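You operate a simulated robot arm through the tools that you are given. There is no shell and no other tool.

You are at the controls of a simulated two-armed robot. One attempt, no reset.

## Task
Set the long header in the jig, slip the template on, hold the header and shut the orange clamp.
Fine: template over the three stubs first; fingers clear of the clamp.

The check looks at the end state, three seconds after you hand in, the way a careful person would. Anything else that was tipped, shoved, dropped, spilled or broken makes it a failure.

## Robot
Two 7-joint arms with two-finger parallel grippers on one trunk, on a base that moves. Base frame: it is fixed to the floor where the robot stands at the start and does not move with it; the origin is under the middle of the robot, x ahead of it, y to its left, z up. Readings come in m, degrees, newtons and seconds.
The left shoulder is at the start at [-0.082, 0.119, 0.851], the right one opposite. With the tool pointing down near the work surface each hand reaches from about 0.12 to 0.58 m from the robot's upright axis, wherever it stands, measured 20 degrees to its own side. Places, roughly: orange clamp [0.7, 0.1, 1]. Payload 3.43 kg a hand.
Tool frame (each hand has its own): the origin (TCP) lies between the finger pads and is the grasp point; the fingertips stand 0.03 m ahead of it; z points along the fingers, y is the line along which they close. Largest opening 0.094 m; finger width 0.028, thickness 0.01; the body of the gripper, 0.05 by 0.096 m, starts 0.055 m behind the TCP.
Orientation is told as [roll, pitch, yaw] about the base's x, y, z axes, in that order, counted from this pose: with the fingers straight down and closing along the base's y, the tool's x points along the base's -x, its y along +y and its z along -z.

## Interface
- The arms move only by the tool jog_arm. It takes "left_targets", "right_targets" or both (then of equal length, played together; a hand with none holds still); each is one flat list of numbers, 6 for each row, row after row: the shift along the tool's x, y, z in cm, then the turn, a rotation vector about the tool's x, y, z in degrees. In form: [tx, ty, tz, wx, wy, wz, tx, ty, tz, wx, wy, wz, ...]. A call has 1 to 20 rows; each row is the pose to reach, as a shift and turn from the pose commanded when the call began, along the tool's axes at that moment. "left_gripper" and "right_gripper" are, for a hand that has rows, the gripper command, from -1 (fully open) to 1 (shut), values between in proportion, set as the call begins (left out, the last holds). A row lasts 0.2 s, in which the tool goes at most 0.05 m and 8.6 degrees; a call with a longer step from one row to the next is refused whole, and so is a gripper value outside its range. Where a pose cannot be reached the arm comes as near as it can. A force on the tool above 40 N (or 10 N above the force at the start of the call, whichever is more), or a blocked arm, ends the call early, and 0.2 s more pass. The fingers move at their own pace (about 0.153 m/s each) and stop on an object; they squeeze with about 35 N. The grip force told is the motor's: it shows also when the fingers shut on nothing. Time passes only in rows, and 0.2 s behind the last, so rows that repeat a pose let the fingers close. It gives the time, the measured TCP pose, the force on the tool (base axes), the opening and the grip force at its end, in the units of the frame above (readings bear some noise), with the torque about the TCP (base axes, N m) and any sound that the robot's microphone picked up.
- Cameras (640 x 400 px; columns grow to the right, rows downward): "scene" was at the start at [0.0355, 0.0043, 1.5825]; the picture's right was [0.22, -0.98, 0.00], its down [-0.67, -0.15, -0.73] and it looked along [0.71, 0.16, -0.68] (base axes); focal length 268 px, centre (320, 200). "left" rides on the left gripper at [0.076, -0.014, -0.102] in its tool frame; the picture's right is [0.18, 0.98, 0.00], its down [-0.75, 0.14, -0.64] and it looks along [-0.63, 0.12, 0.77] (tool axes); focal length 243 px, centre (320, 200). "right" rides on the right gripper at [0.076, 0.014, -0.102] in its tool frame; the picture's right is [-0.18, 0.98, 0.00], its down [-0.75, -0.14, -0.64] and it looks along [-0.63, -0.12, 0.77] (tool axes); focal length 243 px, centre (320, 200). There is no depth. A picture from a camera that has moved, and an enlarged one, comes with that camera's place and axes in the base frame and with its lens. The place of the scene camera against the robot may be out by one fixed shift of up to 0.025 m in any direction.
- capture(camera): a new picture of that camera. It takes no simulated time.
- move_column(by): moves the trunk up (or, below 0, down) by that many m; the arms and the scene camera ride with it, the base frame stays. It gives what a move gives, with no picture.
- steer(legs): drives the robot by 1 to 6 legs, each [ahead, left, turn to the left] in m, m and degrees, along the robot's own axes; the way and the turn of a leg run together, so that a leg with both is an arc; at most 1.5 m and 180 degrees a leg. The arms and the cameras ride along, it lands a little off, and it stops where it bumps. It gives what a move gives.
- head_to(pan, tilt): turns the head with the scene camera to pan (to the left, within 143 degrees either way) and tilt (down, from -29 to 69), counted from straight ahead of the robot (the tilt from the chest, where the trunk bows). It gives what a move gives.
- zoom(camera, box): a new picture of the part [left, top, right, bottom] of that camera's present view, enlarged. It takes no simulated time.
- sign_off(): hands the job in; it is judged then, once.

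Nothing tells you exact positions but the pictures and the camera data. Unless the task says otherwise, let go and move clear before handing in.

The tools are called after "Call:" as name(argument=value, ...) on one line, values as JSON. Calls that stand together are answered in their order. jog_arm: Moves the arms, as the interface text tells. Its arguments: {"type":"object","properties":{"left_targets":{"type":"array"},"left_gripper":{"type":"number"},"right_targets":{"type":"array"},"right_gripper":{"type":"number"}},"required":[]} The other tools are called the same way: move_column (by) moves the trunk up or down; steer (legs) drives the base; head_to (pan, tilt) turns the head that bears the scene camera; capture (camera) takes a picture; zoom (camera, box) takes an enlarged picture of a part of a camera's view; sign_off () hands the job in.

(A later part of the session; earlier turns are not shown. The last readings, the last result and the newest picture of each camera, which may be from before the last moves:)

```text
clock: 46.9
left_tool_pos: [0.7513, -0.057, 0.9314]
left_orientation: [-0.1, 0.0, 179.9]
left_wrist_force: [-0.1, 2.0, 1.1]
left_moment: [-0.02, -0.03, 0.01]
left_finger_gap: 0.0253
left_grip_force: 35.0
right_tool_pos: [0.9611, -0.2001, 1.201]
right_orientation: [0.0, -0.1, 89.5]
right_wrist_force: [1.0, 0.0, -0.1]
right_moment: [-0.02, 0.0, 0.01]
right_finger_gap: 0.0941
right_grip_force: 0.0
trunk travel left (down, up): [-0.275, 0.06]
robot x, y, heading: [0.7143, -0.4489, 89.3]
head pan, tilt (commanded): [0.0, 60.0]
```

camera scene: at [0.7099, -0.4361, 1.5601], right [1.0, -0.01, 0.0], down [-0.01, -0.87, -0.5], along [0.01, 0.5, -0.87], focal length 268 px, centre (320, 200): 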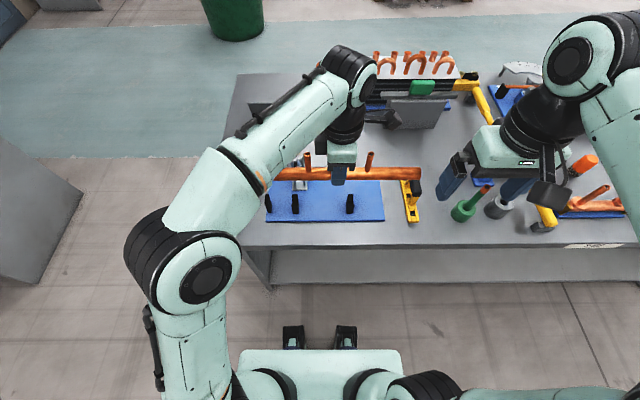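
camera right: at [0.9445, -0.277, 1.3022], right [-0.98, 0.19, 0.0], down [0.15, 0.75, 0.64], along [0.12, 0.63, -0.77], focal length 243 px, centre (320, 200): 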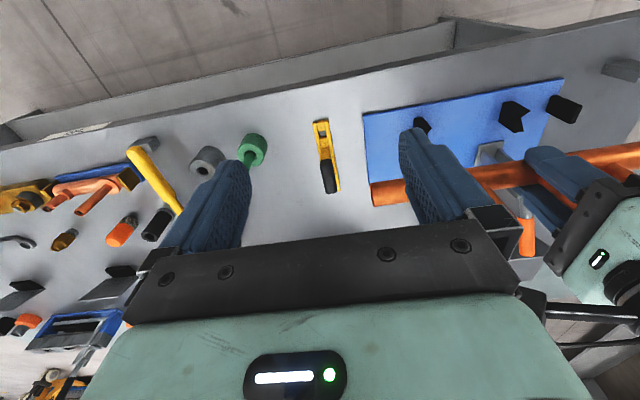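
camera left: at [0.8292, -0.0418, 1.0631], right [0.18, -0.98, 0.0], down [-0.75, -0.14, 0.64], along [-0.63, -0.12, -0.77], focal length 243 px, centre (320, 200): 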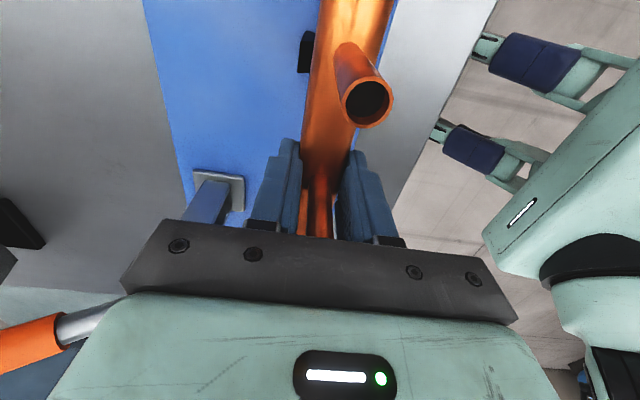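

Contact: the vertical force changed from −3.3 to +1.1 N with a slight sideways push, so the pipe is touching mostly on the near V face. I'll nudge 0.5 mm toward +y and settle a little further down.

Call:
jog_arm(left_targets=[0, -0.05, 0, 0, 0, 0, 0, -0.05, 0.06, 0, 0, 0, 0, -0.05, 0.06, 0, 0, 0])

Call:
capture(camera="left")

Call:
zoom(camera="right", box=[510, 70, 590, 140])

Call:
zoom(camera="scene", box=[220, 100, 440, 240])

```text
clock: 47.7
left_tool_pos: [0.7522, -0.0555, 0.9326]
left_orientation: [-0.1, 0.0, 179.8]
left_wrist_force: [0.8, 3.7, 4.0]
left_moment: [-0.06, -0.08, -0.01]
left_finger_gap: 0.0255
left_grip_force: 35.0
right_tool_pos: [0.9611, -0.2001, 1.1997]
right_orientation: [0.0, 0.0, 89.5]
right_wrist_force: [-0.6, 0.4, -0.6]
right_moment: [0.04, -0.01, -0.01]
right_finger_gap: 0.0942
right_grip_force: 0.1
trunk travel left (down, up): [-0.275, 0.06]
robot x, y, heading: [0.7103, -0.4465, 89.7]
head pan, tilt (commanded): [0.0, 60.0]
```

```text
taken
camera left: at [0.8299, -0.0413, 1.0352], right [0.18, -0.98, 0.0], down [-0.75, -0.14, 0.64], along [-0.63, -0.11, -0.77], focal length 243 px, centre (320, 200)
```

left: 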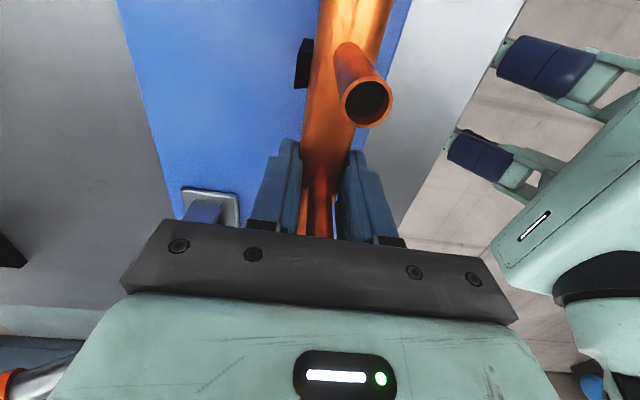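

```text
5.71 times, centred on (550, 105) of right
camera zoom: at [0.9453, -0.2767, 1.3021], right [-0.98, 0.19, 0.0], down [0.15, 0.75, 0.64], along [0.12, 0.63, -0.77], focal length 1386 px, centre (-994, 743)
```

zoom: 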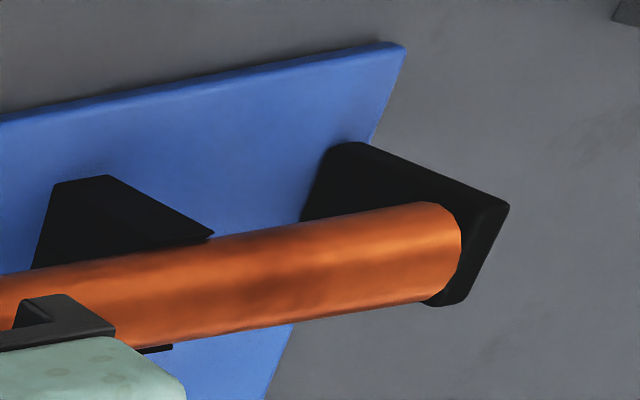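

```text
2.86 times, centred on (330, 170) of scene
camera zoom: at [0.7108, -0.4358, 1.5602], right [1.0, -0.01, 0.0], down [-0.01, -0.87, -0.5], along [0.0, 0.5, -0.87], focal length 766 px, centre (291, 286)
```

zoom: 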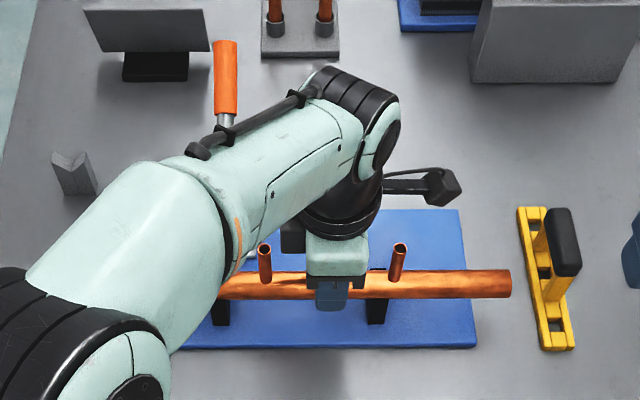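

The pipe rests in the Vs. One more small +y nudge to balance the sideways force before letting go.

Call:
jog_arm(left_targets=[0, -0.06, 0, 0, 0, 0, 0, -0.06, 0, 0, 0, 0])

```text
clock: 48.3
left_tool_pos: [0.7519, -0.0565, 0.9329]
left_orientation: [0.1, 0.1, 179.7]
left_wrist_force: [-0.4, 2.7, 2.9]
left_moment: [0.04, -0.27, 0.07]
left_finger_gap: 0.0258
left_grip_force: 35.0
right_tool_pos: [0.9619, -0.2006, 1.2002]
right_orientation: [0.0, 0.1, 89.5]
right_wrist_force: [0.0, -0.2, -0.1]
right_moment: [0.0, 0.02, -0.01]
right_finger_gap: 0.094
right_grip_force: 0.0
trunk travel left (down, up): [-0.275, 0.06]
robot x, y, heading: [0.7135, -0.4465, 89.6]
head pan, tilt (commanded): [0.0, 60.0]
```

The moment shows the far V carries most of the weight; the near end will settle a hair on release. Opening the left gripper now.

Call:
jog_arm(left_targets=[0, 0, 0, 0, 0, 0, 0, 0, 0, 0, 0, 0, 0, 0, 0, 0, 0, 0], left_gripper=-0.4)

Call:
capture(camera="left")

Call:
zoom(camera="right", box=[360, 60, 640, 300])

Call:
zoom(camera="scene", box=[220, 100, 440, 240])

```text
clock: 49.1
left_tool_pos: [0.7532, -0.0567, 0.9319]
left_orientation: [0.0, 0.0, 179.8]
left_wrist_force: [-0.2, -0.2, 0.1]
left_moment: [0.01, 0.02, 0.03]
left_finger_gap: 0.0656
left_grip_force: 0.1
right_tool_pos: [0.9609, -0.2007, 1.2008]
right_orientation: [0.1, 0.1, 89.6]
right_wrist_force: [-0.7, 0.3, 0.3]
right_moment: [-0.03, -0.02, 0.03]
right_finger_gap: 0.0941
right_grip_force: 0.0
trunk travel left (down, up): [-0.275, 0.06]
robot x, y, heading: [0.7141, -0.4457, 89.4]
head pan, tilt (commanded): [0.0, 60.0]
```

```text
taken
camera left: at [0.83, -0.0412, 1.0348], right [0.18, -0.98, 0.0], down [-0.75, -0.14, 0.64], along [-0.63, -0.12, -0.77], focal length 243 px, centre (320, 200)
```

left: 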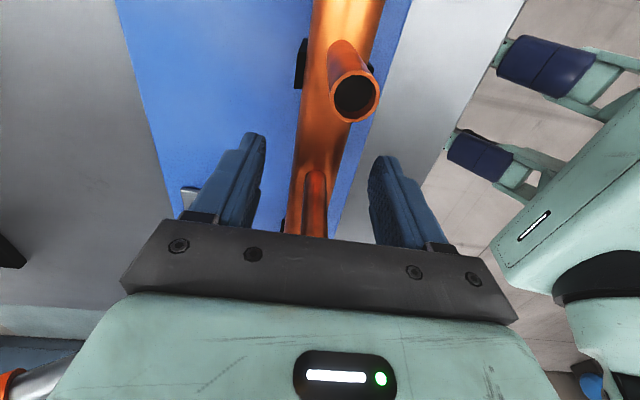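

```text
1.67 times, centred on (500, 180) of right
camera zoom: at [0.9452, -0.277, 1.3021], right [-0.98, 0.19, 0.0], down [0.15, 0.75, 0.64], along [0.12, 0.63, -0.77], focal length 404 px, centre (20, 233)
```

zoom: 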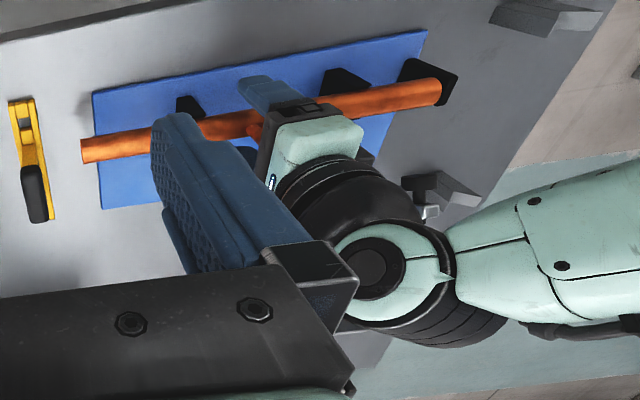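

```text
2.86 times, centred on (330, 170) of scene
camera zoom: at [0.7108, -0.4361, 1.5601], right [1.0, -0.01, 0.0], down [-0.01, -0.87, -0.5], along [0.0, 0.5, -0.87], focal length 766 px, centre (291, 286)
```

zoom: 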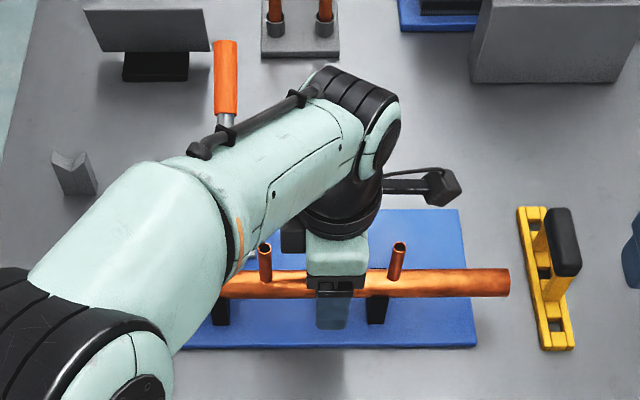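

The header stays in the Vs with stubs upright. I'll lift the left hand straight up, clear of the stubs, and inspect.

Call:
jog_arm(left_targets=[0, 0, -1.5, 0, 0, 0, 0, 0, -5, 0, 0, 0, 0, 0, -9, 0, 0, 0, 0, 0, -13, 0, 0, 0, 0, 0, -16.5, 0, 0, 0, 0, 0, -16.5, 0, 0, 0])

Call:
capture(camera="left")

Call:
capture(camera="scene")

Call:
zoom(camera="right", box=[360, 60, 640, 300])

```text
clock: 50.5
left_tool_pos: [0.7511, -0.0577, 1.0971]
left_orientation: [0.1, -0.1, 179.7]
left_wrist_force: [1.1, -0.4, -0.5]
left_moment: [0.0, 0.04, -0.01]
left_finger_gap: 0.0655
left_grip_force: 0.0
right_tool_pos: [0.9615, -0.2009, 1.2002]
right_orientation: [0.0, 0.0, 89.6]
right_wrist_force: [-0.1, -0.4, 0.5]
right_moment: [-0.03, -0.02, -0.04]
right_finger_gap: 0.0942
right_grip_force: 0.1
trunk travel left (down, up): [-0.275, 0.06]
robot x, y, heading: [0.713, -0.4471, 89.5]
head pan, tilt (commanded): [0.0, 60.0]
```

```text
taken
camera left: at [0.8302, -0.0423, 1.1999], right [0.18, -0.98, 0.0], down [-0.75, -0.14, 0.64], along [-0.63, -0.12, -0.77], focal length 243 px, centre (320, 200)
```

left: 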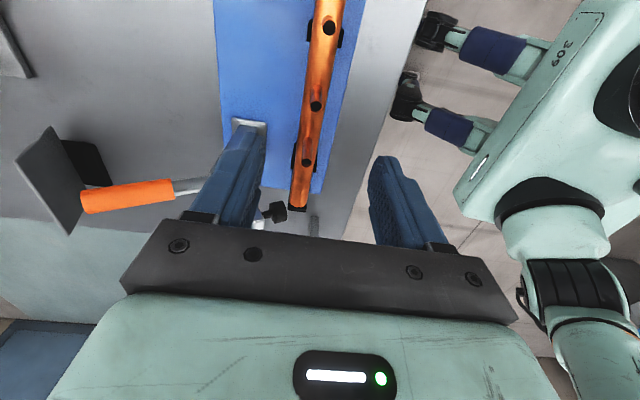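

```text
taken
camera scene: at [0.7107, -0.436, 1.5601], right [1.0, -0.01, 0.0], down [-0.01, -0.87, -0.5], along [0.0, 0.5, -0.87], focal length 268 px, centre (320, 200)
```

scene: 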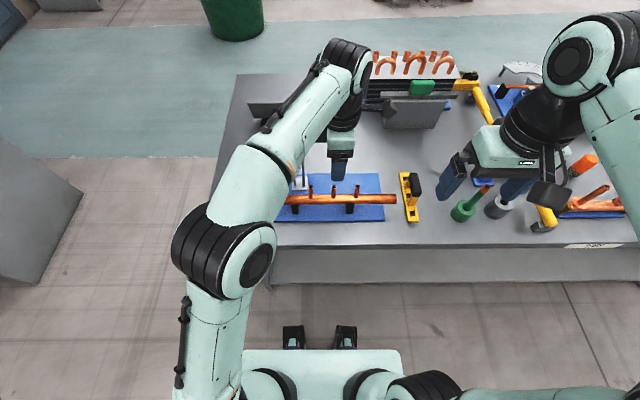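

```text
1.67 times, centred on (500, 180) of right
camera zoom: at [0.9452, -0.2769, 1.3021], right [-0.98, 0.19, 0.0], down [0.15, 0.75, 0.64], along [0.12, 0.63, -0.77], focal length 404 px, centre (20, 233)
```

zoom: 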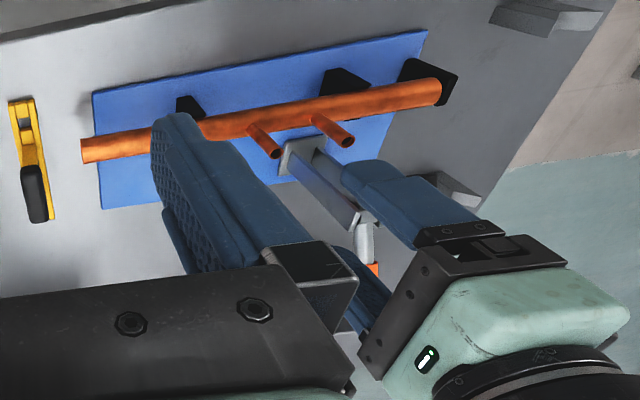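

The header sits in both Vs. I'll zoom from the left camera to locate the three stub tips and the clamp pad precisely.

Call:
zoom(camera="left", box=[280, 0, 360, 60])

Call:
zoom(camera="left", box=[280, 80, 360, 140])

Call:
zoom(camera="left", box=[250, 140, 340, 240])

```text
6.67 times, centred on (320, 30) of left
camera zoom: at [0.8302, -0.0423, 1.1999], right [0.18, -0.98, 0.0], down [-0.75, -0.14, 0.64], along [-0.63, -0.12, -0.77], focal length 1618 px, centre (320, 1333)
```

zoom: 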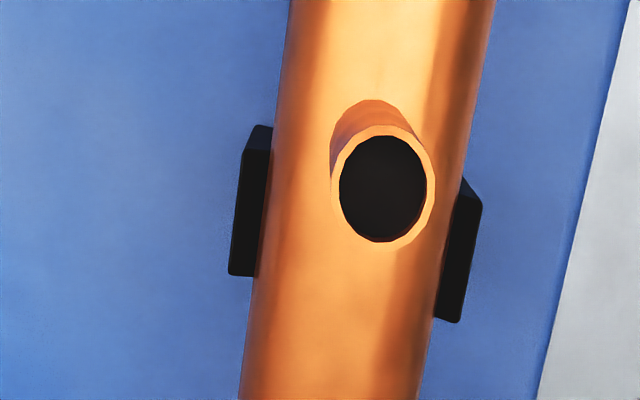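

```text
6.67 times, centred on (320, 110) of left
camera zoom: at [0.8302, -0.0423, 1.1999], right [0.18, -0.98, 0.0], down [-0.75, -0.14, 0.64], along [-0.63, -0.12, -0.77], focal length 1618 px, centre (320, 800)
```

zoom: 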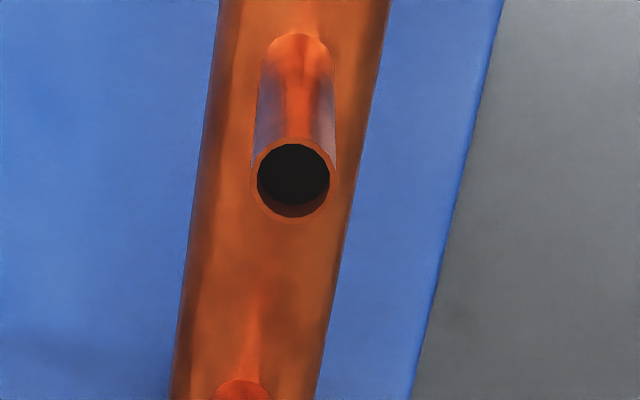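

```text
4.00 times, centred on (295, 190) of left
camera zoom: at [0.8302, -0.0423, 1.1999], right [0.18, -0.98, 0.0], down [-0.75, -0.14, 0.64], along [-0.63, -0.12, -0.77], focal length 970 px, centre (420, 240)
```

zoom: 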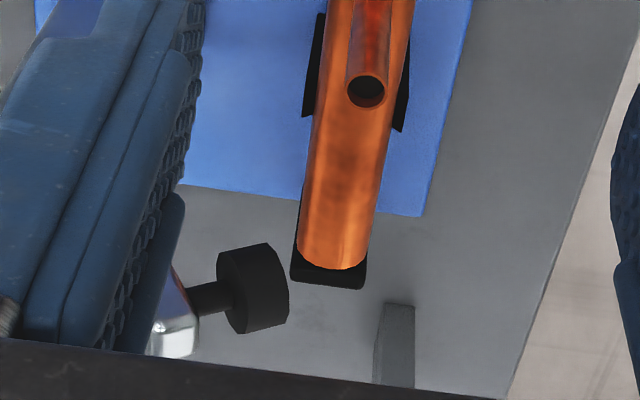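

Header done: stub tips are at roughly x 0.695, 0.754, 0.813 along y −0.053, upright. Now I'll park the left hand to the side and bring the right hand over the template for a close look.

Call:
jog_arm(left_targets=[0, 3, -1.5, 0, 0, 8.2, 0, 6, -3, 0, 0, 16.4, 0, 9, -4, 0, 0, 24.6, -2, 12, -5, 0, 0, 32.8, -5, 14, -5, 0, 0, 41, -8, 16, -5, 0, 0, 49.2, -11, 16, -5, 0, 0, 57.4, -14, 16, -5, 0, 0, 65.6, -17, 16, -5, 0, 0, 73.8, -20, 16, -5, 0, 0, 82, -23, 16, -5, 0, 0, 89.8], right_targets=[-1.25, -0.1, 0.9, 0, 0, 0, -2.5, -0.2, 1.8, 0, 0, 0, -3.75, -0.3, 2.7, 0, 0, 0, -5, -0.4, 3.6, 0, 0, 0, -6.25, -0.5, 4.5, 0, 0, 0, -7.5, -0.6, 5.4, 0, 0, 0, -8.75, -0.7, 6.3, 0, 0, 0, -10, -0.8, 7.2, 0, 0, 0, -11.2, -0.9, 8.1, 0, 0, 0, -12.4, -0.95, 9, 0, 0, 0, -13.6, -0.95, 10, 0, 0, -0.4])

Call:
capture(camera="right")

Call:
capture(camera="scene")

Call:
zoom(camera="scene", box=[240, 130, 440, 250])

```text
clock: 52.9
left_tool_pos: [0.5205, -0.2157, 1.1463]
left_orientation: [0.0, -0.1, 89.9]
left_wrist_force: [0.1, -0.3, -0.1]
left_moment: [-0.02, -0.05, -0.02]
left_finger_gap: 0.0659
left_grip_force: 0.1
right_tool_pos: [0.9717, -0.0633, 1.0999]
right_orientation: [0.0, 0.0, 89.8]
right_wrist_force: [1.2, -0.3, -0.4]
right_moment: [0.03, 0.01, 0.0]
right_finger_gap: 0.0939
right_grip_force: 0.0
trunk travel left (down, up): [-0.275, 0.06]
robot x, y, heading: [0.7125, -0.4428, 89.3]
head pan, tilt (commanded): [0.0, 60.0]
```

```text
taken
camera right: at [0.9568, -0.1404, 1.2014], right [-0.98, 0.19, 0.0], down [0.14, 0.75, 0.64], along [0.12, 0.63, -0.77], focal length 243 px, centre (320, 200)
```

right: 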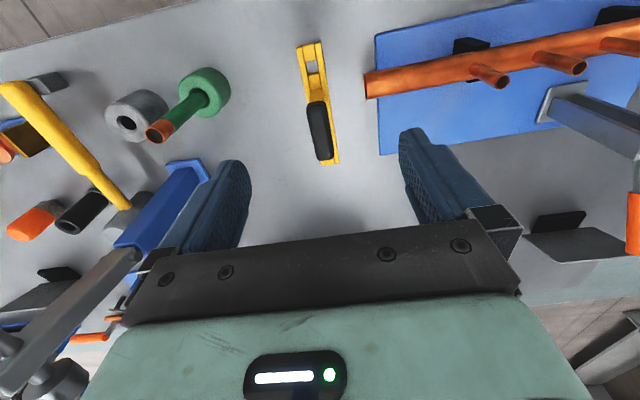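

```text
taken
camera scene: at [0.7102, -0.4358, 1.5601], right [1.0, -0.01, 0.0], down [-0.01, -0.87, -0.5], along [0.0, 0.5, -0.87], focal length 268 px, centre (320, 200)
```

scene: 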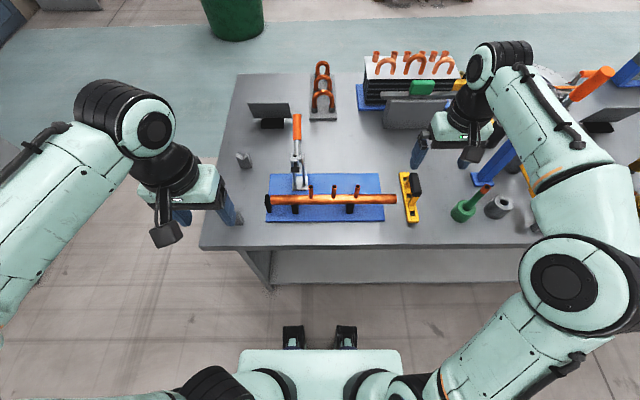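

```text
3.20 times, centred on (340, 190) of scene
camera zoom: at [0.7102, -0.4358, 1.5601], right [1.0, -0.01, 0.0], down [-0.01, -0.87, -0.5], along [0.0, 0.5, -0.87], focal length 858 px, centre (256, 232)
```

zoom: 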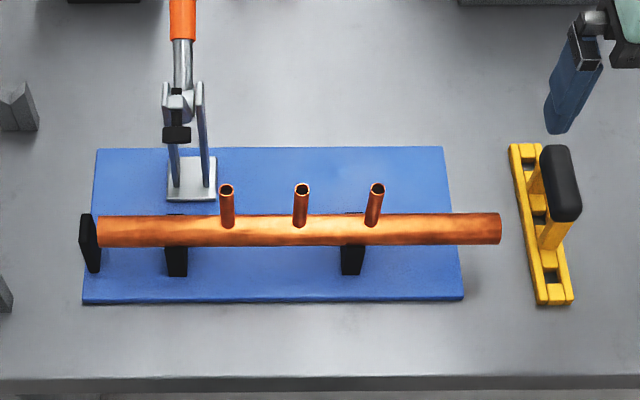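

The scene view shows the header seated in both Vs with its end by the stop. I'll zoom the right camera on the template.

Call:
zoom(camera="right", box=[280, 30, 360, 180])

Call:
zoom(camera="right", box=[285, 35, 345, 90])

Call:
zoom(camera="right", box=[440, 0, 640, 120])

Call:
zoom(camera="scene", box=[385, 165, 435, 235])

```text
2.67 times, centred on (320, 105) of right
camera zoom: at [0.9568, -0.1404, 1.2014], right [-0.98, 0.19, 0.0], down [0.14, 0.75, 0.64], along [0.12, 0.63, -0.77], focal length 647 px, centre (320, 453)
```

zoom: 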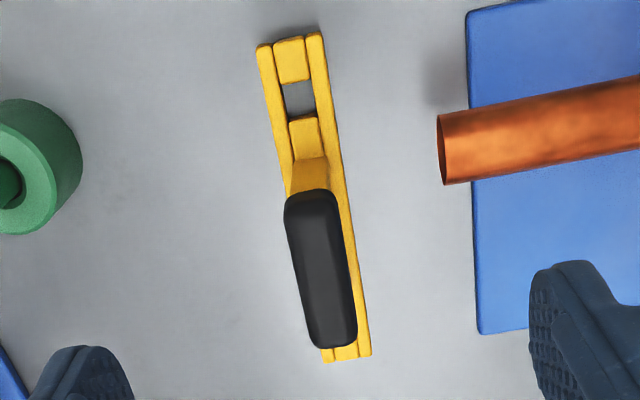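

```text
7.27 times, centred on (315, 62) of right
camera zoom: at [0.9568, -0.1404, 1.2014], right [-0.98, 0.19, 0.0], down [0.14, 0.75, 0.64], along [0.12, 0.63, -0.77], focal length 1764 px, centre (356, 1200)
```

zoom: 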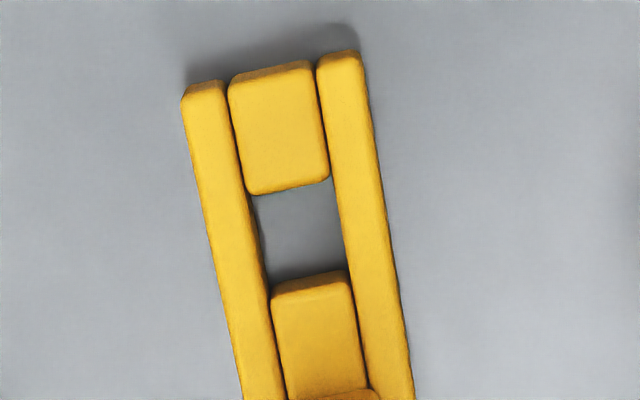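

```text
3.20 times, centred on (540, 60) of right
camera zoom: at [0.9568, -0.1404, 1.2014], right [-0.98, 0.19, 0.0], down [0.14, 0.75, 0.64], along [0.12, 0.63, -0.77], focal length 776 px, centre (-384, 648)
```

zoom: 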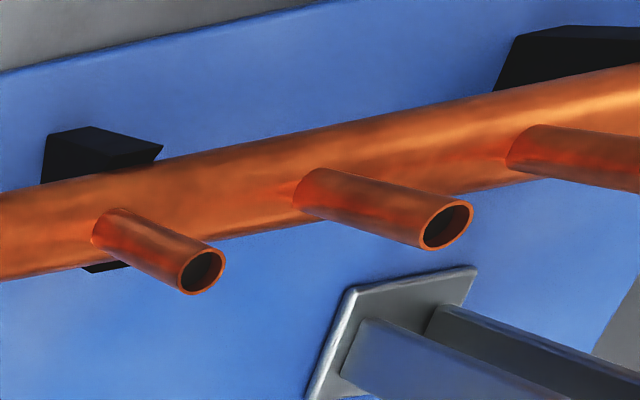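

```text
5.71 times, centred on (410, 200) of scene
camera zoom: at [0.7102, -0.4358, 1.5601], right [1.0, -0.01, 0.0], down [-0.01, -0.87, -0.5], along [0.0, 0.5, -0.87], focal length 1533 px, centre (-194, 200)
```

zoom: 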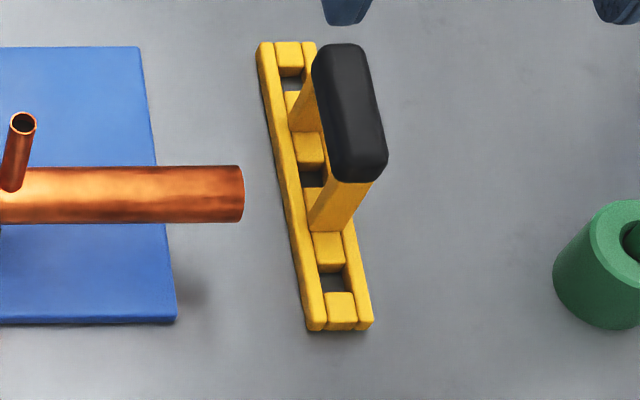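

Hole size looks about 14 mm against 11–12 mm stubs, so I have roughly 1.5 mm each way. I'll check the gap between the header's end and the stop, and the pad, from the scene camera.

Call:
zoom(camera="scene", box=[255, 180, 315, 225])

Call:
zoom(camera="scene", box=[280, 120, 330, 210])

Call:
zoom(camera="left", box=[0, 0, 320, 200])

```text
8.89 times, centred on (285, 202) of scene
camera zoom: at [0.7102, -0.4358, 1.5601], right [1.0, -0.01, 0.0], down [-0.01, -0.87, -0.5], along [0.0, 0.5, -0.87], focal length 2385 px, centre (631, 178)
```

zoom: 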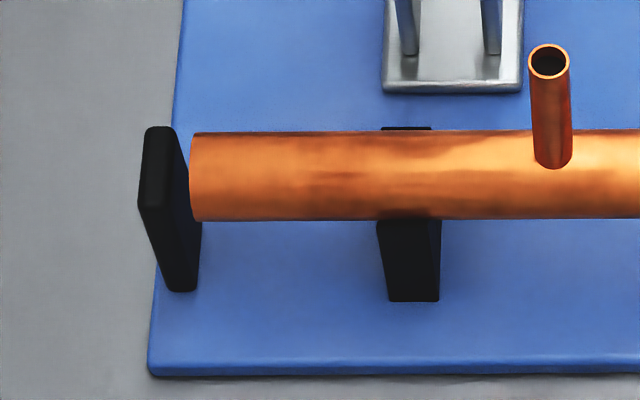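

```text
4.44 times, centred on (305, 165) of scene
camera zoom: at [0.7102, -0.4358, 1.5601], right [1.0, -0.01, 0.0], down [-0.01, -0.87, -0.5], along [0.0, 0.5, -0.87], focal length 1192 px, centre (387, 356)
```

zoom: 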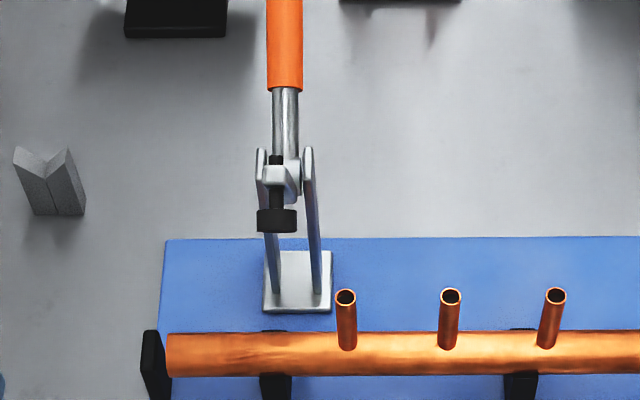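

```text
2.00 times, centred on (160, 100) of left
camera zoom: at [0.5365, -0.2902, 1.2492], right [-0.98, -0.18, 0.0], down [-0.14, 0.75, 0.64], along [-0.12, 0.63, -0.77], focal length 485 px, centre (640, 400)
```

zoom: 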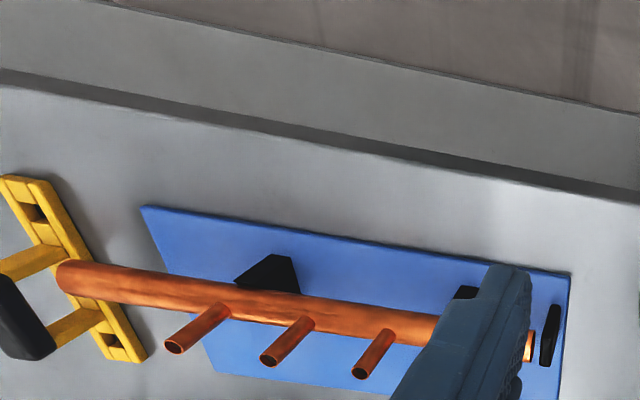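

I want a better look at the end gap, so I'll bring the left camera over the stop.

Call:
jog_arm(left_targets=[-3.2, -1.2, 1.1, 0, 0, 0, -6.4, -2.5, 2.3, 0, 0, 0, -9.5, -3.8, 3.5, 0, 0, 0, -12.6, -5, 4.6, 0, 0, 0, -12.6, -5, 4.6, 0, 0, 0])

Call:
capture(camera="left")

Call:
zoom(camera="left", box=[220, 60, 400, 230])

```text
clock: 54.1
left_tool_pos: [0.5715, -0.0892, 1.1015]
left_orientation: [0.0, 0.0, 90.0]
left_wrist_force: [0.6, -0.5, 0.3]
left_moment: [0.0, -0.02, 0.03]
left_finger_gap: 0.0658
left_grip_force: 0.1
right_tool_pos: [0.9723, -0.065, 1.0999]
right_orientation: [0.0, -0.1, 89.9]
right_wrist_force: [-0.5, 0.1, -0.2]
right_moment: [-0.02, 0.01, 0.0]
right_finger_gap: 0.094
right_grip_force: 0.1
trunk travel left (down, up): [-0.275, 0.06]
robot x, y, heading: [0.7119, -0.4406, 89.4]
head pan, tilt (commanded): [0.0, 60.0]
```

```text
taken
camera left: at [0.5879, -0.1644, 1.2044], right [-0.98, -0.18, 0.0], down [-0.14, 0.75, 0.64], along [-0.12, 0.63, -0.77], focal length 243 px, centre (320, 200)
```

left: 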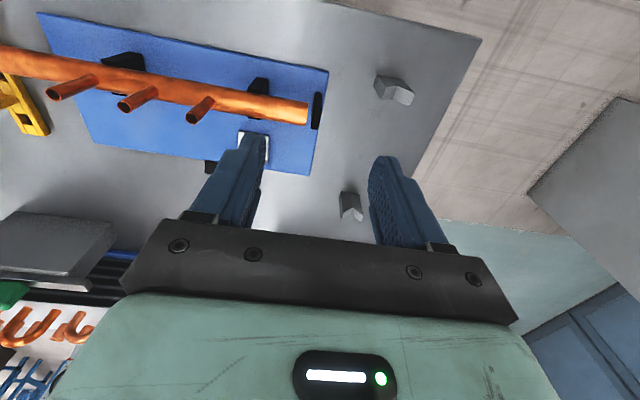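

```text
2.35 times, centred on (310, 145) of left
camera zoom: at [0.5879, -0.1644, 1.2044], right [-0.98, -0.18, 0.0], down [-0.14, 0.75, 0.64], along [-0.12, 0.63, -0.77], focal length 571 px, centre (344, 329)
```

zoom: 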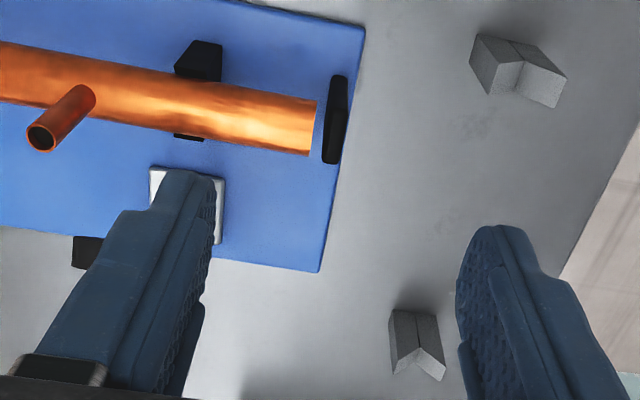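

Call:
zoom(camera="left", box=[280, 75, 350, 145])

Call:
zoom(camera="left", box=[180, 75, 300, 190])

```text
5.71 times, centred on (315, 110) of left
camera zoom: at [0.5879, -0.1644, 1.2044], right [-0.98, -0.18, 0.0], down [-0.14, 0.75, 0.64], along [-0.12, 0.63, -0.77], focal length 1386 px, centre (349, 714)
```

zoom: 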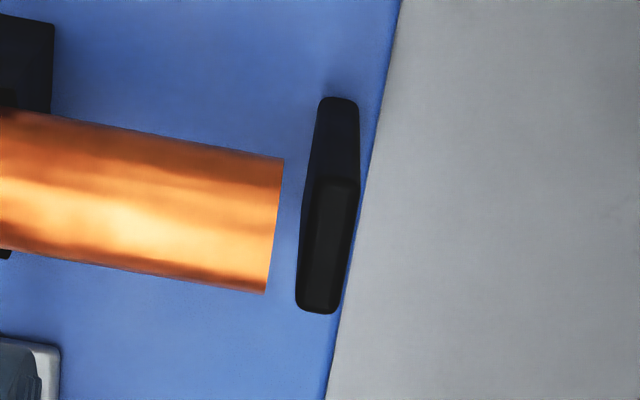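

```text
3.48 times, centred on (240, 132) of left
camera zoom: at [0.5879, -0.1644, 1.2044], right [-0.98, -0.18, 0.0], down [-0.14, 0.75, 0.64], along [-0.12, 0.63, -0.77], focal length 844 px, centre (598, 435)
```

zoom: 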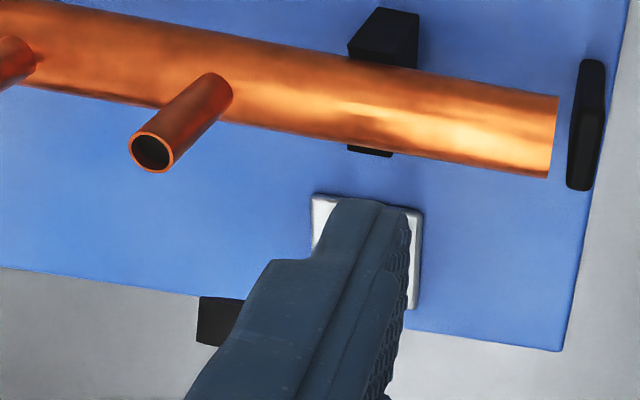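

The end gap to the stop is about 7 mm, and sliding the header right up to the stop would put the template's end under the clamp pad, so I'll leave it where it is. Next the right hand goes over the template handle, at about (0.978, −0.019, 0.927), with the fingers half-open, while the left hand backs off.

Call:
jog_arm(right_targets=[-1.5, -0.2, 0, 0, 0, 0, -3, -0.4, 3.3, 0, 0, 0, -4.55, -0.7, 6.6, 0, 0, 0, -4.55, -0.7, 10, 0, 0, 0, -4.55, -0.7, 10, 0, 0, 0], left_targets=[1, 1.5, 0, 0, 0, 0, 2.5, 3.5, 0, 0, 0, 0, 4, 5.5, 0, 0, 0, 0, 5, 7, 0, 0, 0, 0, 5, 7, 0, 0, 0, 0], right_gripper=-0.2)

Call:
capture(camera="right")

Call:
zoom(camera="right", box=[240, 0, 400, 240])

Call:
zoom(camera="scene", box=[340, 90, 500, 250])

```text
clock: 55.3
left_tool_pos: [0.5019, -0.1398, 1.1011]
left_orientation: [0.0, 0.0, 90.0]
left_wrist_force: [-0.6, 0.2, -0.6]
left_moment: [0.02, 0.0, -0.05]
left_finger_gap: 0.0658
left_grip_force: 0.0
right_tool_pos: [0.9795, -0.0182, 0.9994]
right_orientation: [-0.1, 0.0, 89.9]
right_wrist_force: [0.7, -0.5, -0.2]
right_moment: [0.01, 0.02, 0.01]
right_finger_gap: 0.0562
right_grip_force: 0.1
trunk travel left (down, up): [-0.275, 0.06]
robot x, y, heading: [0.709, -0.447, 89.4]
head pan, tilt (commanded): [0.0, 60.0]
```

```text
taken
camera right: at [0.9636, -0.0952, 1.1012], right [-0.98, 0.19, 0.0], down [0.14, 0.75, 0.64], along [0.12, 0.63, -0.77], focal length 243 px, centre (320, 200)
```

right: 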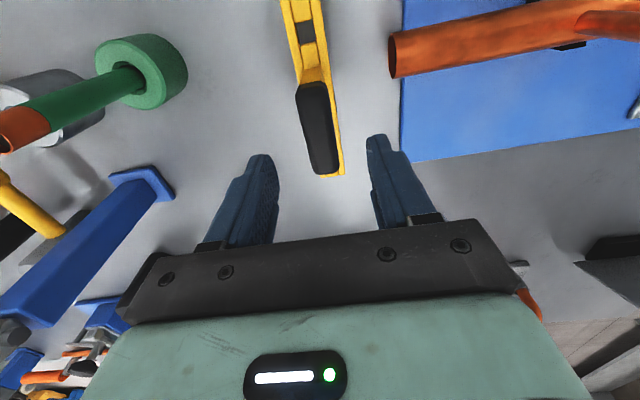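

```text
1.67 times, centred on (320, 120) of right
camera zoom: at [0.9636, -0.0952, 1.1012], right [-0.98, 0.19, 0.0], down [0.14, 0.75, 0.64], along [0.12, 0.63, -0.77], focal length 404 px, centre (320, 333)
```

zoom: 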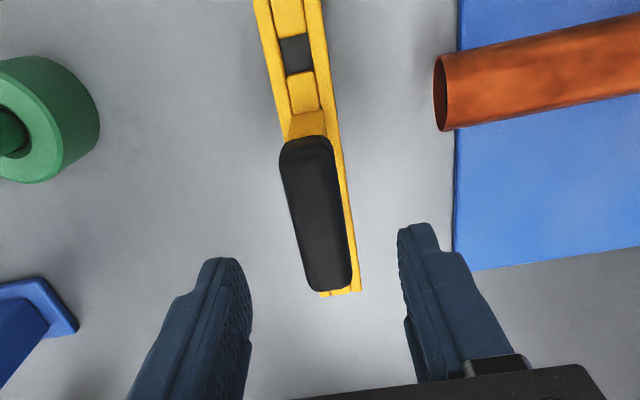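

```text
2.50 times, centred on (420, 170) of scene
camera zoom: at [0.7109, -0.4359, 1.5602], right [1.0, -0.01, 0.0], down [-0.01, -0.87, -0.5], along [0.0, 0.5, -0.87], focal length 671 px, centre (70, 275)
```

zoom: 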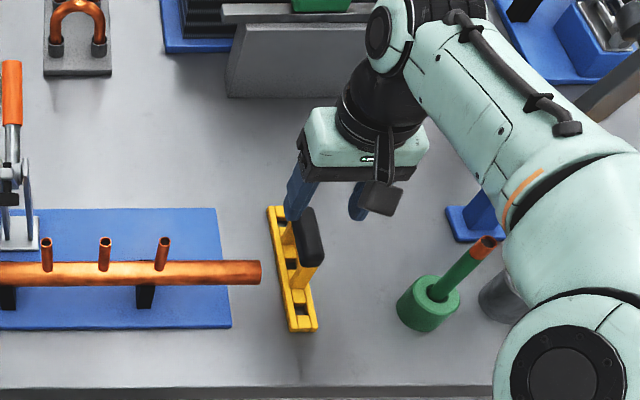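

The fingers line up with the handle; I'll shift 1 mm, descend to handle height and check before closing.

Call:
jog_arm(right_targets=[0, -0.12, 2.5, 0, 0, 0, 0, -0.12, 5, 0, 0, 0, 0, -0.12, 7.1, 0, 0, 0, 0, -0.12, 7.1, 0, 0, 0])

Call:
capture(camera="right")

Call:
zoom(camera="scene", box=[360, 110, 460, 230])

```text
clock: 56.3
left_tool_pos: [0.5016, -0.14, 1.101]
left_orientation: [-0.1, 0.0, 90.0]
left_wrist_force: [-0.5, 0.3, -0.3]
left_moment: [0.0, 0.04, -0.03]
left_finger_gap: 0.0659
left_grip_force: 0.1
right_tool_pos: [0.9796, -0.0188, 0.9287]
right_orientation: [0.0, 0.0, 90.0]
right_wrist_force: [-0.2, 0.3, -0.3]
right_moment: [0.02, 0.0, 0.01]
right_finger_gap: 0.0567
right_grip_force: 0.1
trunk travel left (down, up): [-0.275, 0.06]
robot x, y, heading: [0.7126, -0.4472, 89.6]
head pan, tilt (commanded): [0.0, 60.0]
```

```text
taken
camera right: at [0.9644, -0.0957, 1.0301], right [-0.98, 0.19, 0.0], down [0.14, 0.75, 0.64], along [0.12, 0.63, -0.77], focal length 243 px, centre (320, 200)
```

right: 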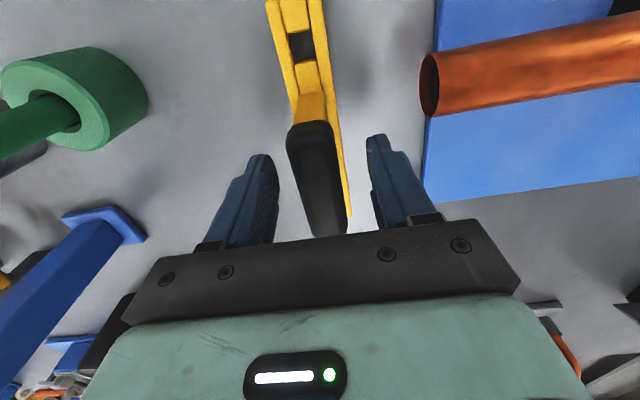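

```text
3.33 times, centred on (410, 170) of scene
camera zoom: at [0.7107, -0.4362, 1.5601], right [1.0, -0.01, 0.0], down [-0.01, -0.87, -0.5], along [0.0, 0.5, -0.87], focal length 894 px, centre (20, 300)
```

zoom: 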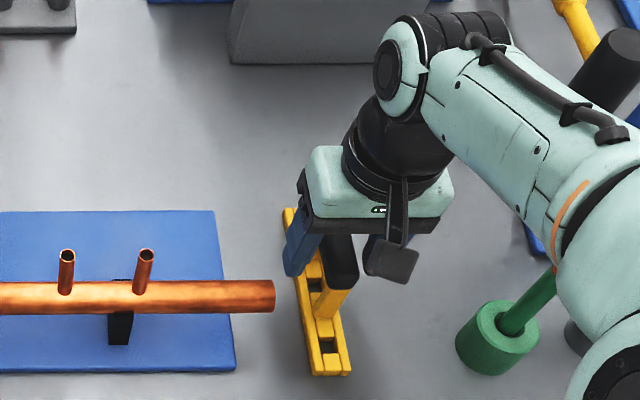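

The handle is centred between the fingers. Closing the right gripper.

Call:
jog_arm(right_targets=[0, 0, 0, 0, 0, 0, 0, 0, 0, 0, 0, 0, 0, 0, 0, 0, 0, 0], right_gripper=1)

Call:
capture(camera="right")

```text
clock: 57.1
left_tool_pos: [0.5014, -0.1401, 1.1016]
left_orientation: [0.0, -0.1, 90.0]
left_wrist_force: [-0.7, 0.3, 1.1]
left_moment: [-0.01, 0.0, 0.01]
left_finger_gap: 0.0659
left_grip_force: 0.0
right_tool_pos: [0.9798, -0.0188, 0.9287]
right_orientation: [-0.1, 0.0, 89.9]
right_wrist_force: [0.2, 0.7, 0.2]
right_moment: [-0.04, -0.01, 0.01]
right_finger_gap: 0.0278
right_grip_force: 34.7
trunk travel left (down, up): [-0.275, 0.06]
robot x, y, heading: [0.7147, -0.443, 89.6]
head pan, tilt (commanded): [0.0, 60.0]
```

```text
taken
camera right: at [0.9645, -0.0956, 1.0304], right [-0.98, 0.19, 0.0], down [0.14, 0.75, 0.64], along [0.12, 0.63, -0.77], focal length 243 px, centre (320, 200)
```

right: 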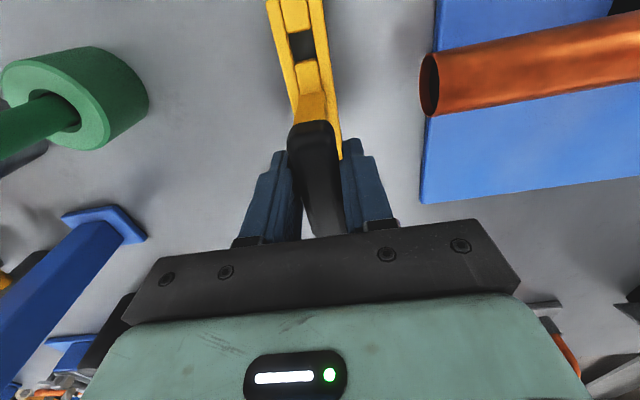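

Template handle gripped with a gap of 27.8 mm. Lifting it straight up.

Call:
jog_arm(right_targets=[0, 0, -1, 0, 0, 0, 0, 0, -5, 0, 0, 0, 0, 0, -9, 0, 0, 0, 0, 0, -13, 0, 0, 0, 0, 0, -17, 0, 0, 0, 0, 0, -17, 0, 0, 0])

Call:
capture(camera="right")

Call:
capture(camera="scene")

```text
clock: 58.5
left_tool_pos: [0.5016, -0.1404, 1.1004]
left_orientation: [0.0, 0.0, 90.0]
left_wrist_force: [0.4, 0.2, -0.1]
left_moment: [-0.03, 0.02, -0.01]
left_finger_gap: 0.0657
left_grip_force: 0.1
right_tool_pos: [0.9799, -0.0181, 1.0988]
right_orientation: [0.1, -0.1, 89.9]
right_wrist_force: [0.1, 0.2, -1.3]
right_moment: [-0.06, -0.01, 0.02]
right_finger_gap: 0.0278
right_grip_force: 35.0
trunk travel left (down, up): [-0.275, 0.06]
robot x, y, heading: [0.7087, -0.4403, 89.5]
head pan, tilt (commanded): [0.0, 60.0]
```

```text
taken
camera right: at [0.9648, -0.095, 1.2004], right [-0.98, 0.19, 0.0], down [0.14, 0.75, 0.64], along [0.12, 0.63, -0.77], focal length 243 px, centre (320, 200)
```

right: 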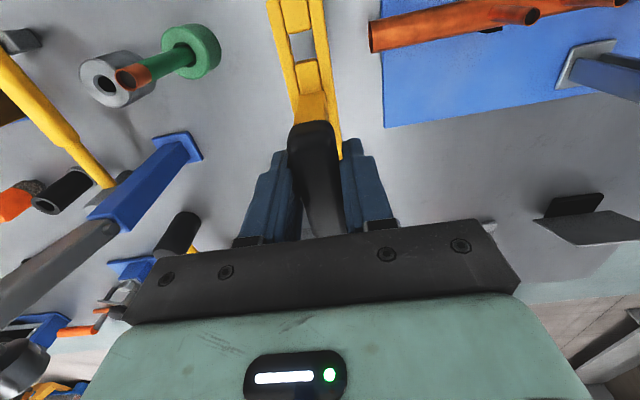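

```text
taken
camera scene: at [0.711, -0.436, 1.5601], right [1.0, -0.01, 0.0], down [-0.01, -0.87, -0.5], along [0.0, 0.5, -0.87], focal length 268 px, centre (320, 200)
```

scene: 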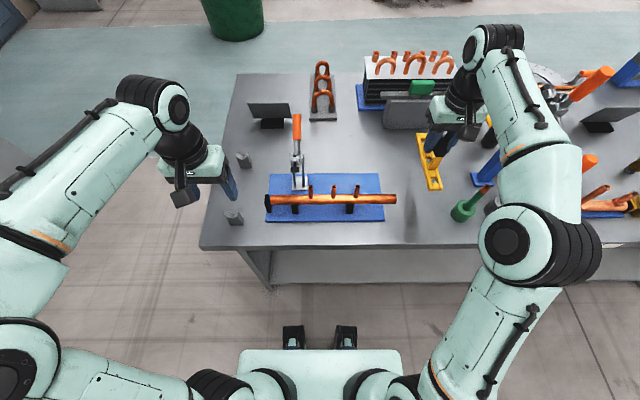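

The template is held and level. I'll measure the visible hole in hand with the right camera.

Call:
zoom(camera="right", box=[250, 0, 360, 80])

Call:
zoom(camera="right", box=[270, 110, 370, 240])

```text
5.00 times, centred on (305, 40) of right
camera zoom: at [0.9648, -0.095, 1.2004], right [-0.98, 0.19, 0.0], down [0.14, 0.75, 0.64], along [0.12, 0.63, -0.77], focal length 1213 px, centre (395, 1000)
```

zoom: 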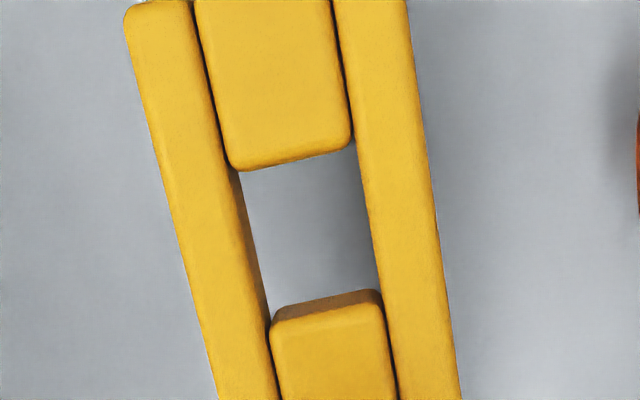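

```text
3.08 times, centred on (320, 175) of right
camera zoom: at [0.9648, -0.095, 1.2004], right [-0.98, 0.19, 0.0], down [0.14, 0.75, 0.64], along [0.12, 0.63, -0.77], focal length 746 px, centre (320, 277)
```

zoom: 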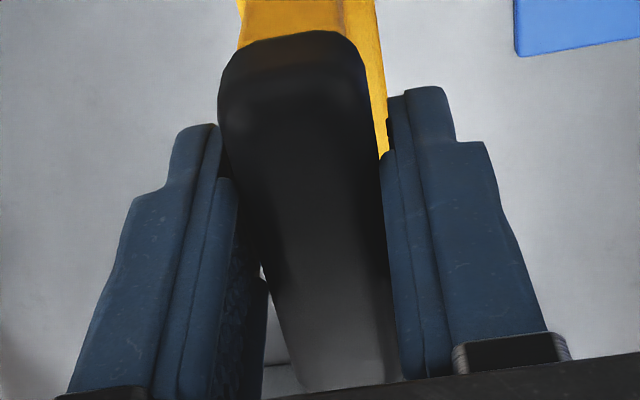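

The template sits straight in the hand: its camera-side hole is 55.7 mm from the tool axis and centred, with about 14×15 mm of opening. I'll bring it in toward the jig, turning 90° counter-clockwise at a safe height.

Call:
jog_arm(right_targets=[1.02, 1.27, 0, 0, 0, -8.2, 2.04, 2.55, 0, 0, 0, -16.4, 3.05, 3.82, 0, 0, 0, -24.6, 4.07, 5.09, 0, 0, 0, -32.8, 5.09, 6.36, 0, 0, 0, -41, 6.11, 7.64, 0, 0, 0, -49.1, 7.13, 8.91, 0, 0, 0, -57.3, 8.15, 10.2, 0, 0, 0, -65.5, 9.16, 11.5, 0, 0, 0, -73.7, 10.2, 12.7, 0, 0, 0, -81.9, 11.2, 14, 0, 0, 0, -90, 11.2, 14, 0, 0, 0, -90])

Call:
capture(camera="right")

Call:
capture(camera="scene")

```text
clock: 61.1
left_tool_pos: [0.5021, -0.1397, 1.1014]
left_orientation: [0.0, 0.0, 89.9]
left_wrist_force: [0.5, 0.1, 0.4]
left_moment: [0.01, 0.05, -0.03]
left_finger_gap: 0.0659
left_grip_force: 0.0
right_tool_pos: [0.8387, -0.1294, 1.0987]
right_orientation: [0.0, 0.0, 180.0]
right_wrist_force: [-0.1, 0.5, -1.4]
right_moment: [-0.01, -0.01, -0.03]
right_finger_gap: 0.0277
right_grip_force: 35.0
trunk travel left (down, up): [-0.275, 0.06]
robot x, y, heading: [0.7128, -0.4464, 89.4]
head pan, tilt (commanded): [0.0, 60.0]
```

```text
taken
camera right: at [0.9148, -0.1454, 1.2003], right [-0.18, -0.98, 0.0], down [-0.75, 0.14, 0.64], along [-0.63, 0.12, -0.77], focal length 243 px, centre (320, 200)
```

right: 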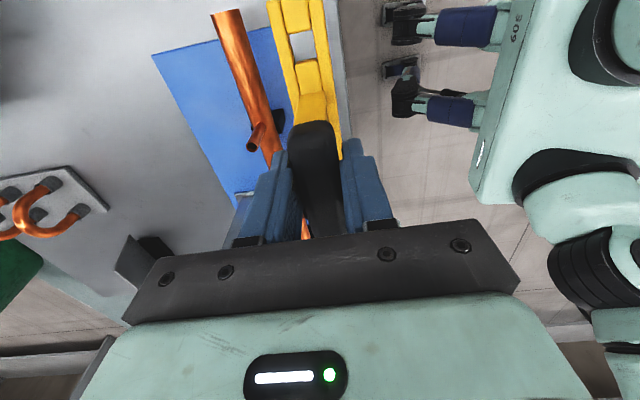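

```text
taken
camera scene: at [0.7109, -0.4359, 1.5601], right [1.0, -0.01, 0.0], down [-0.01, -0.87, -0.5], along [0.0, 0.5, -0.87], focal length 268 px, centre (320, 200)
```

scene: 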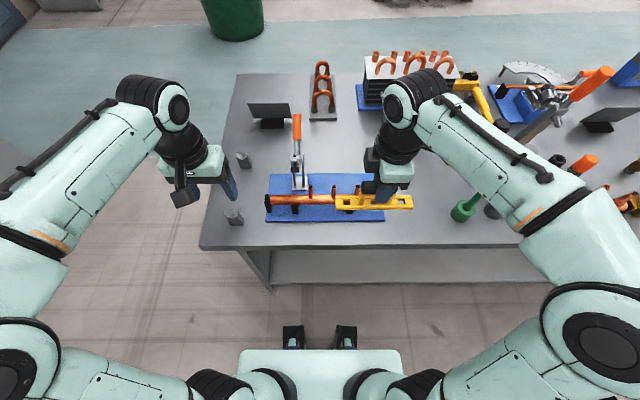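

The template is now along x beside the header. I can see a stub from the right camera; I'll zoom to measure it in that camera's own frame.

Call:
zoom(camera="right", box=[200, 0, 350, 170])

Call:
zoom(camera="scene", box=[255, 130, 425, 240])

```text
2.35 times, centred on (275, 85) of right
camera zoom: at [0.9148, -0.1454, 1.2003], right [-0.18, -0.98, 0.0], down [-0.75, 0.14, 0.64], along [-0.63, 0.12, -0.77], focal length 571 px, centre (426, 471)
```

zoom: 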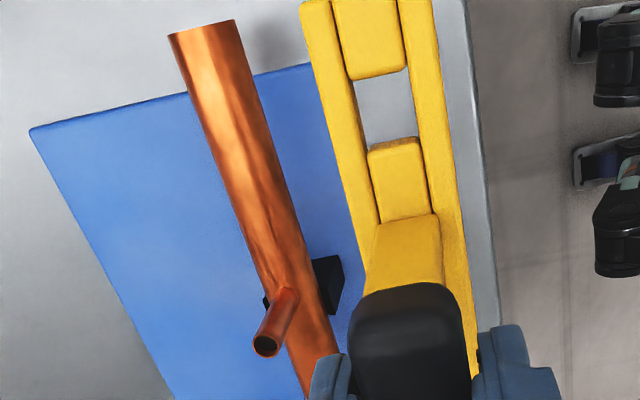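

```text
3.64 times, centred on (340, 185) of scene
camera zoom: at [0.7109, -0.4359, 1.5601], right [1.0, -0.01, 0.0], down [-0.01, -0.87, -0.5], along [0.0, 0.5, -0.87], focal length 976 px, centre (247, 254)
```

zoom: 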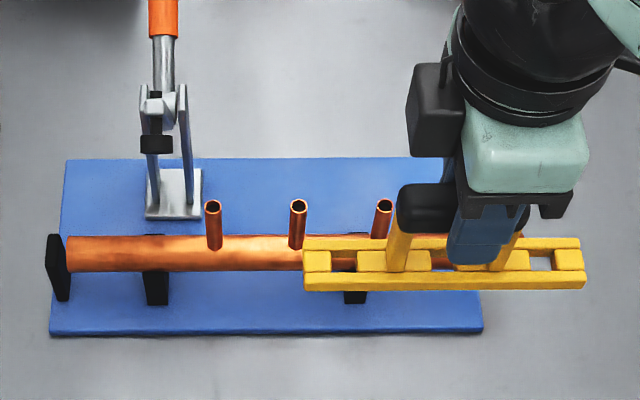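

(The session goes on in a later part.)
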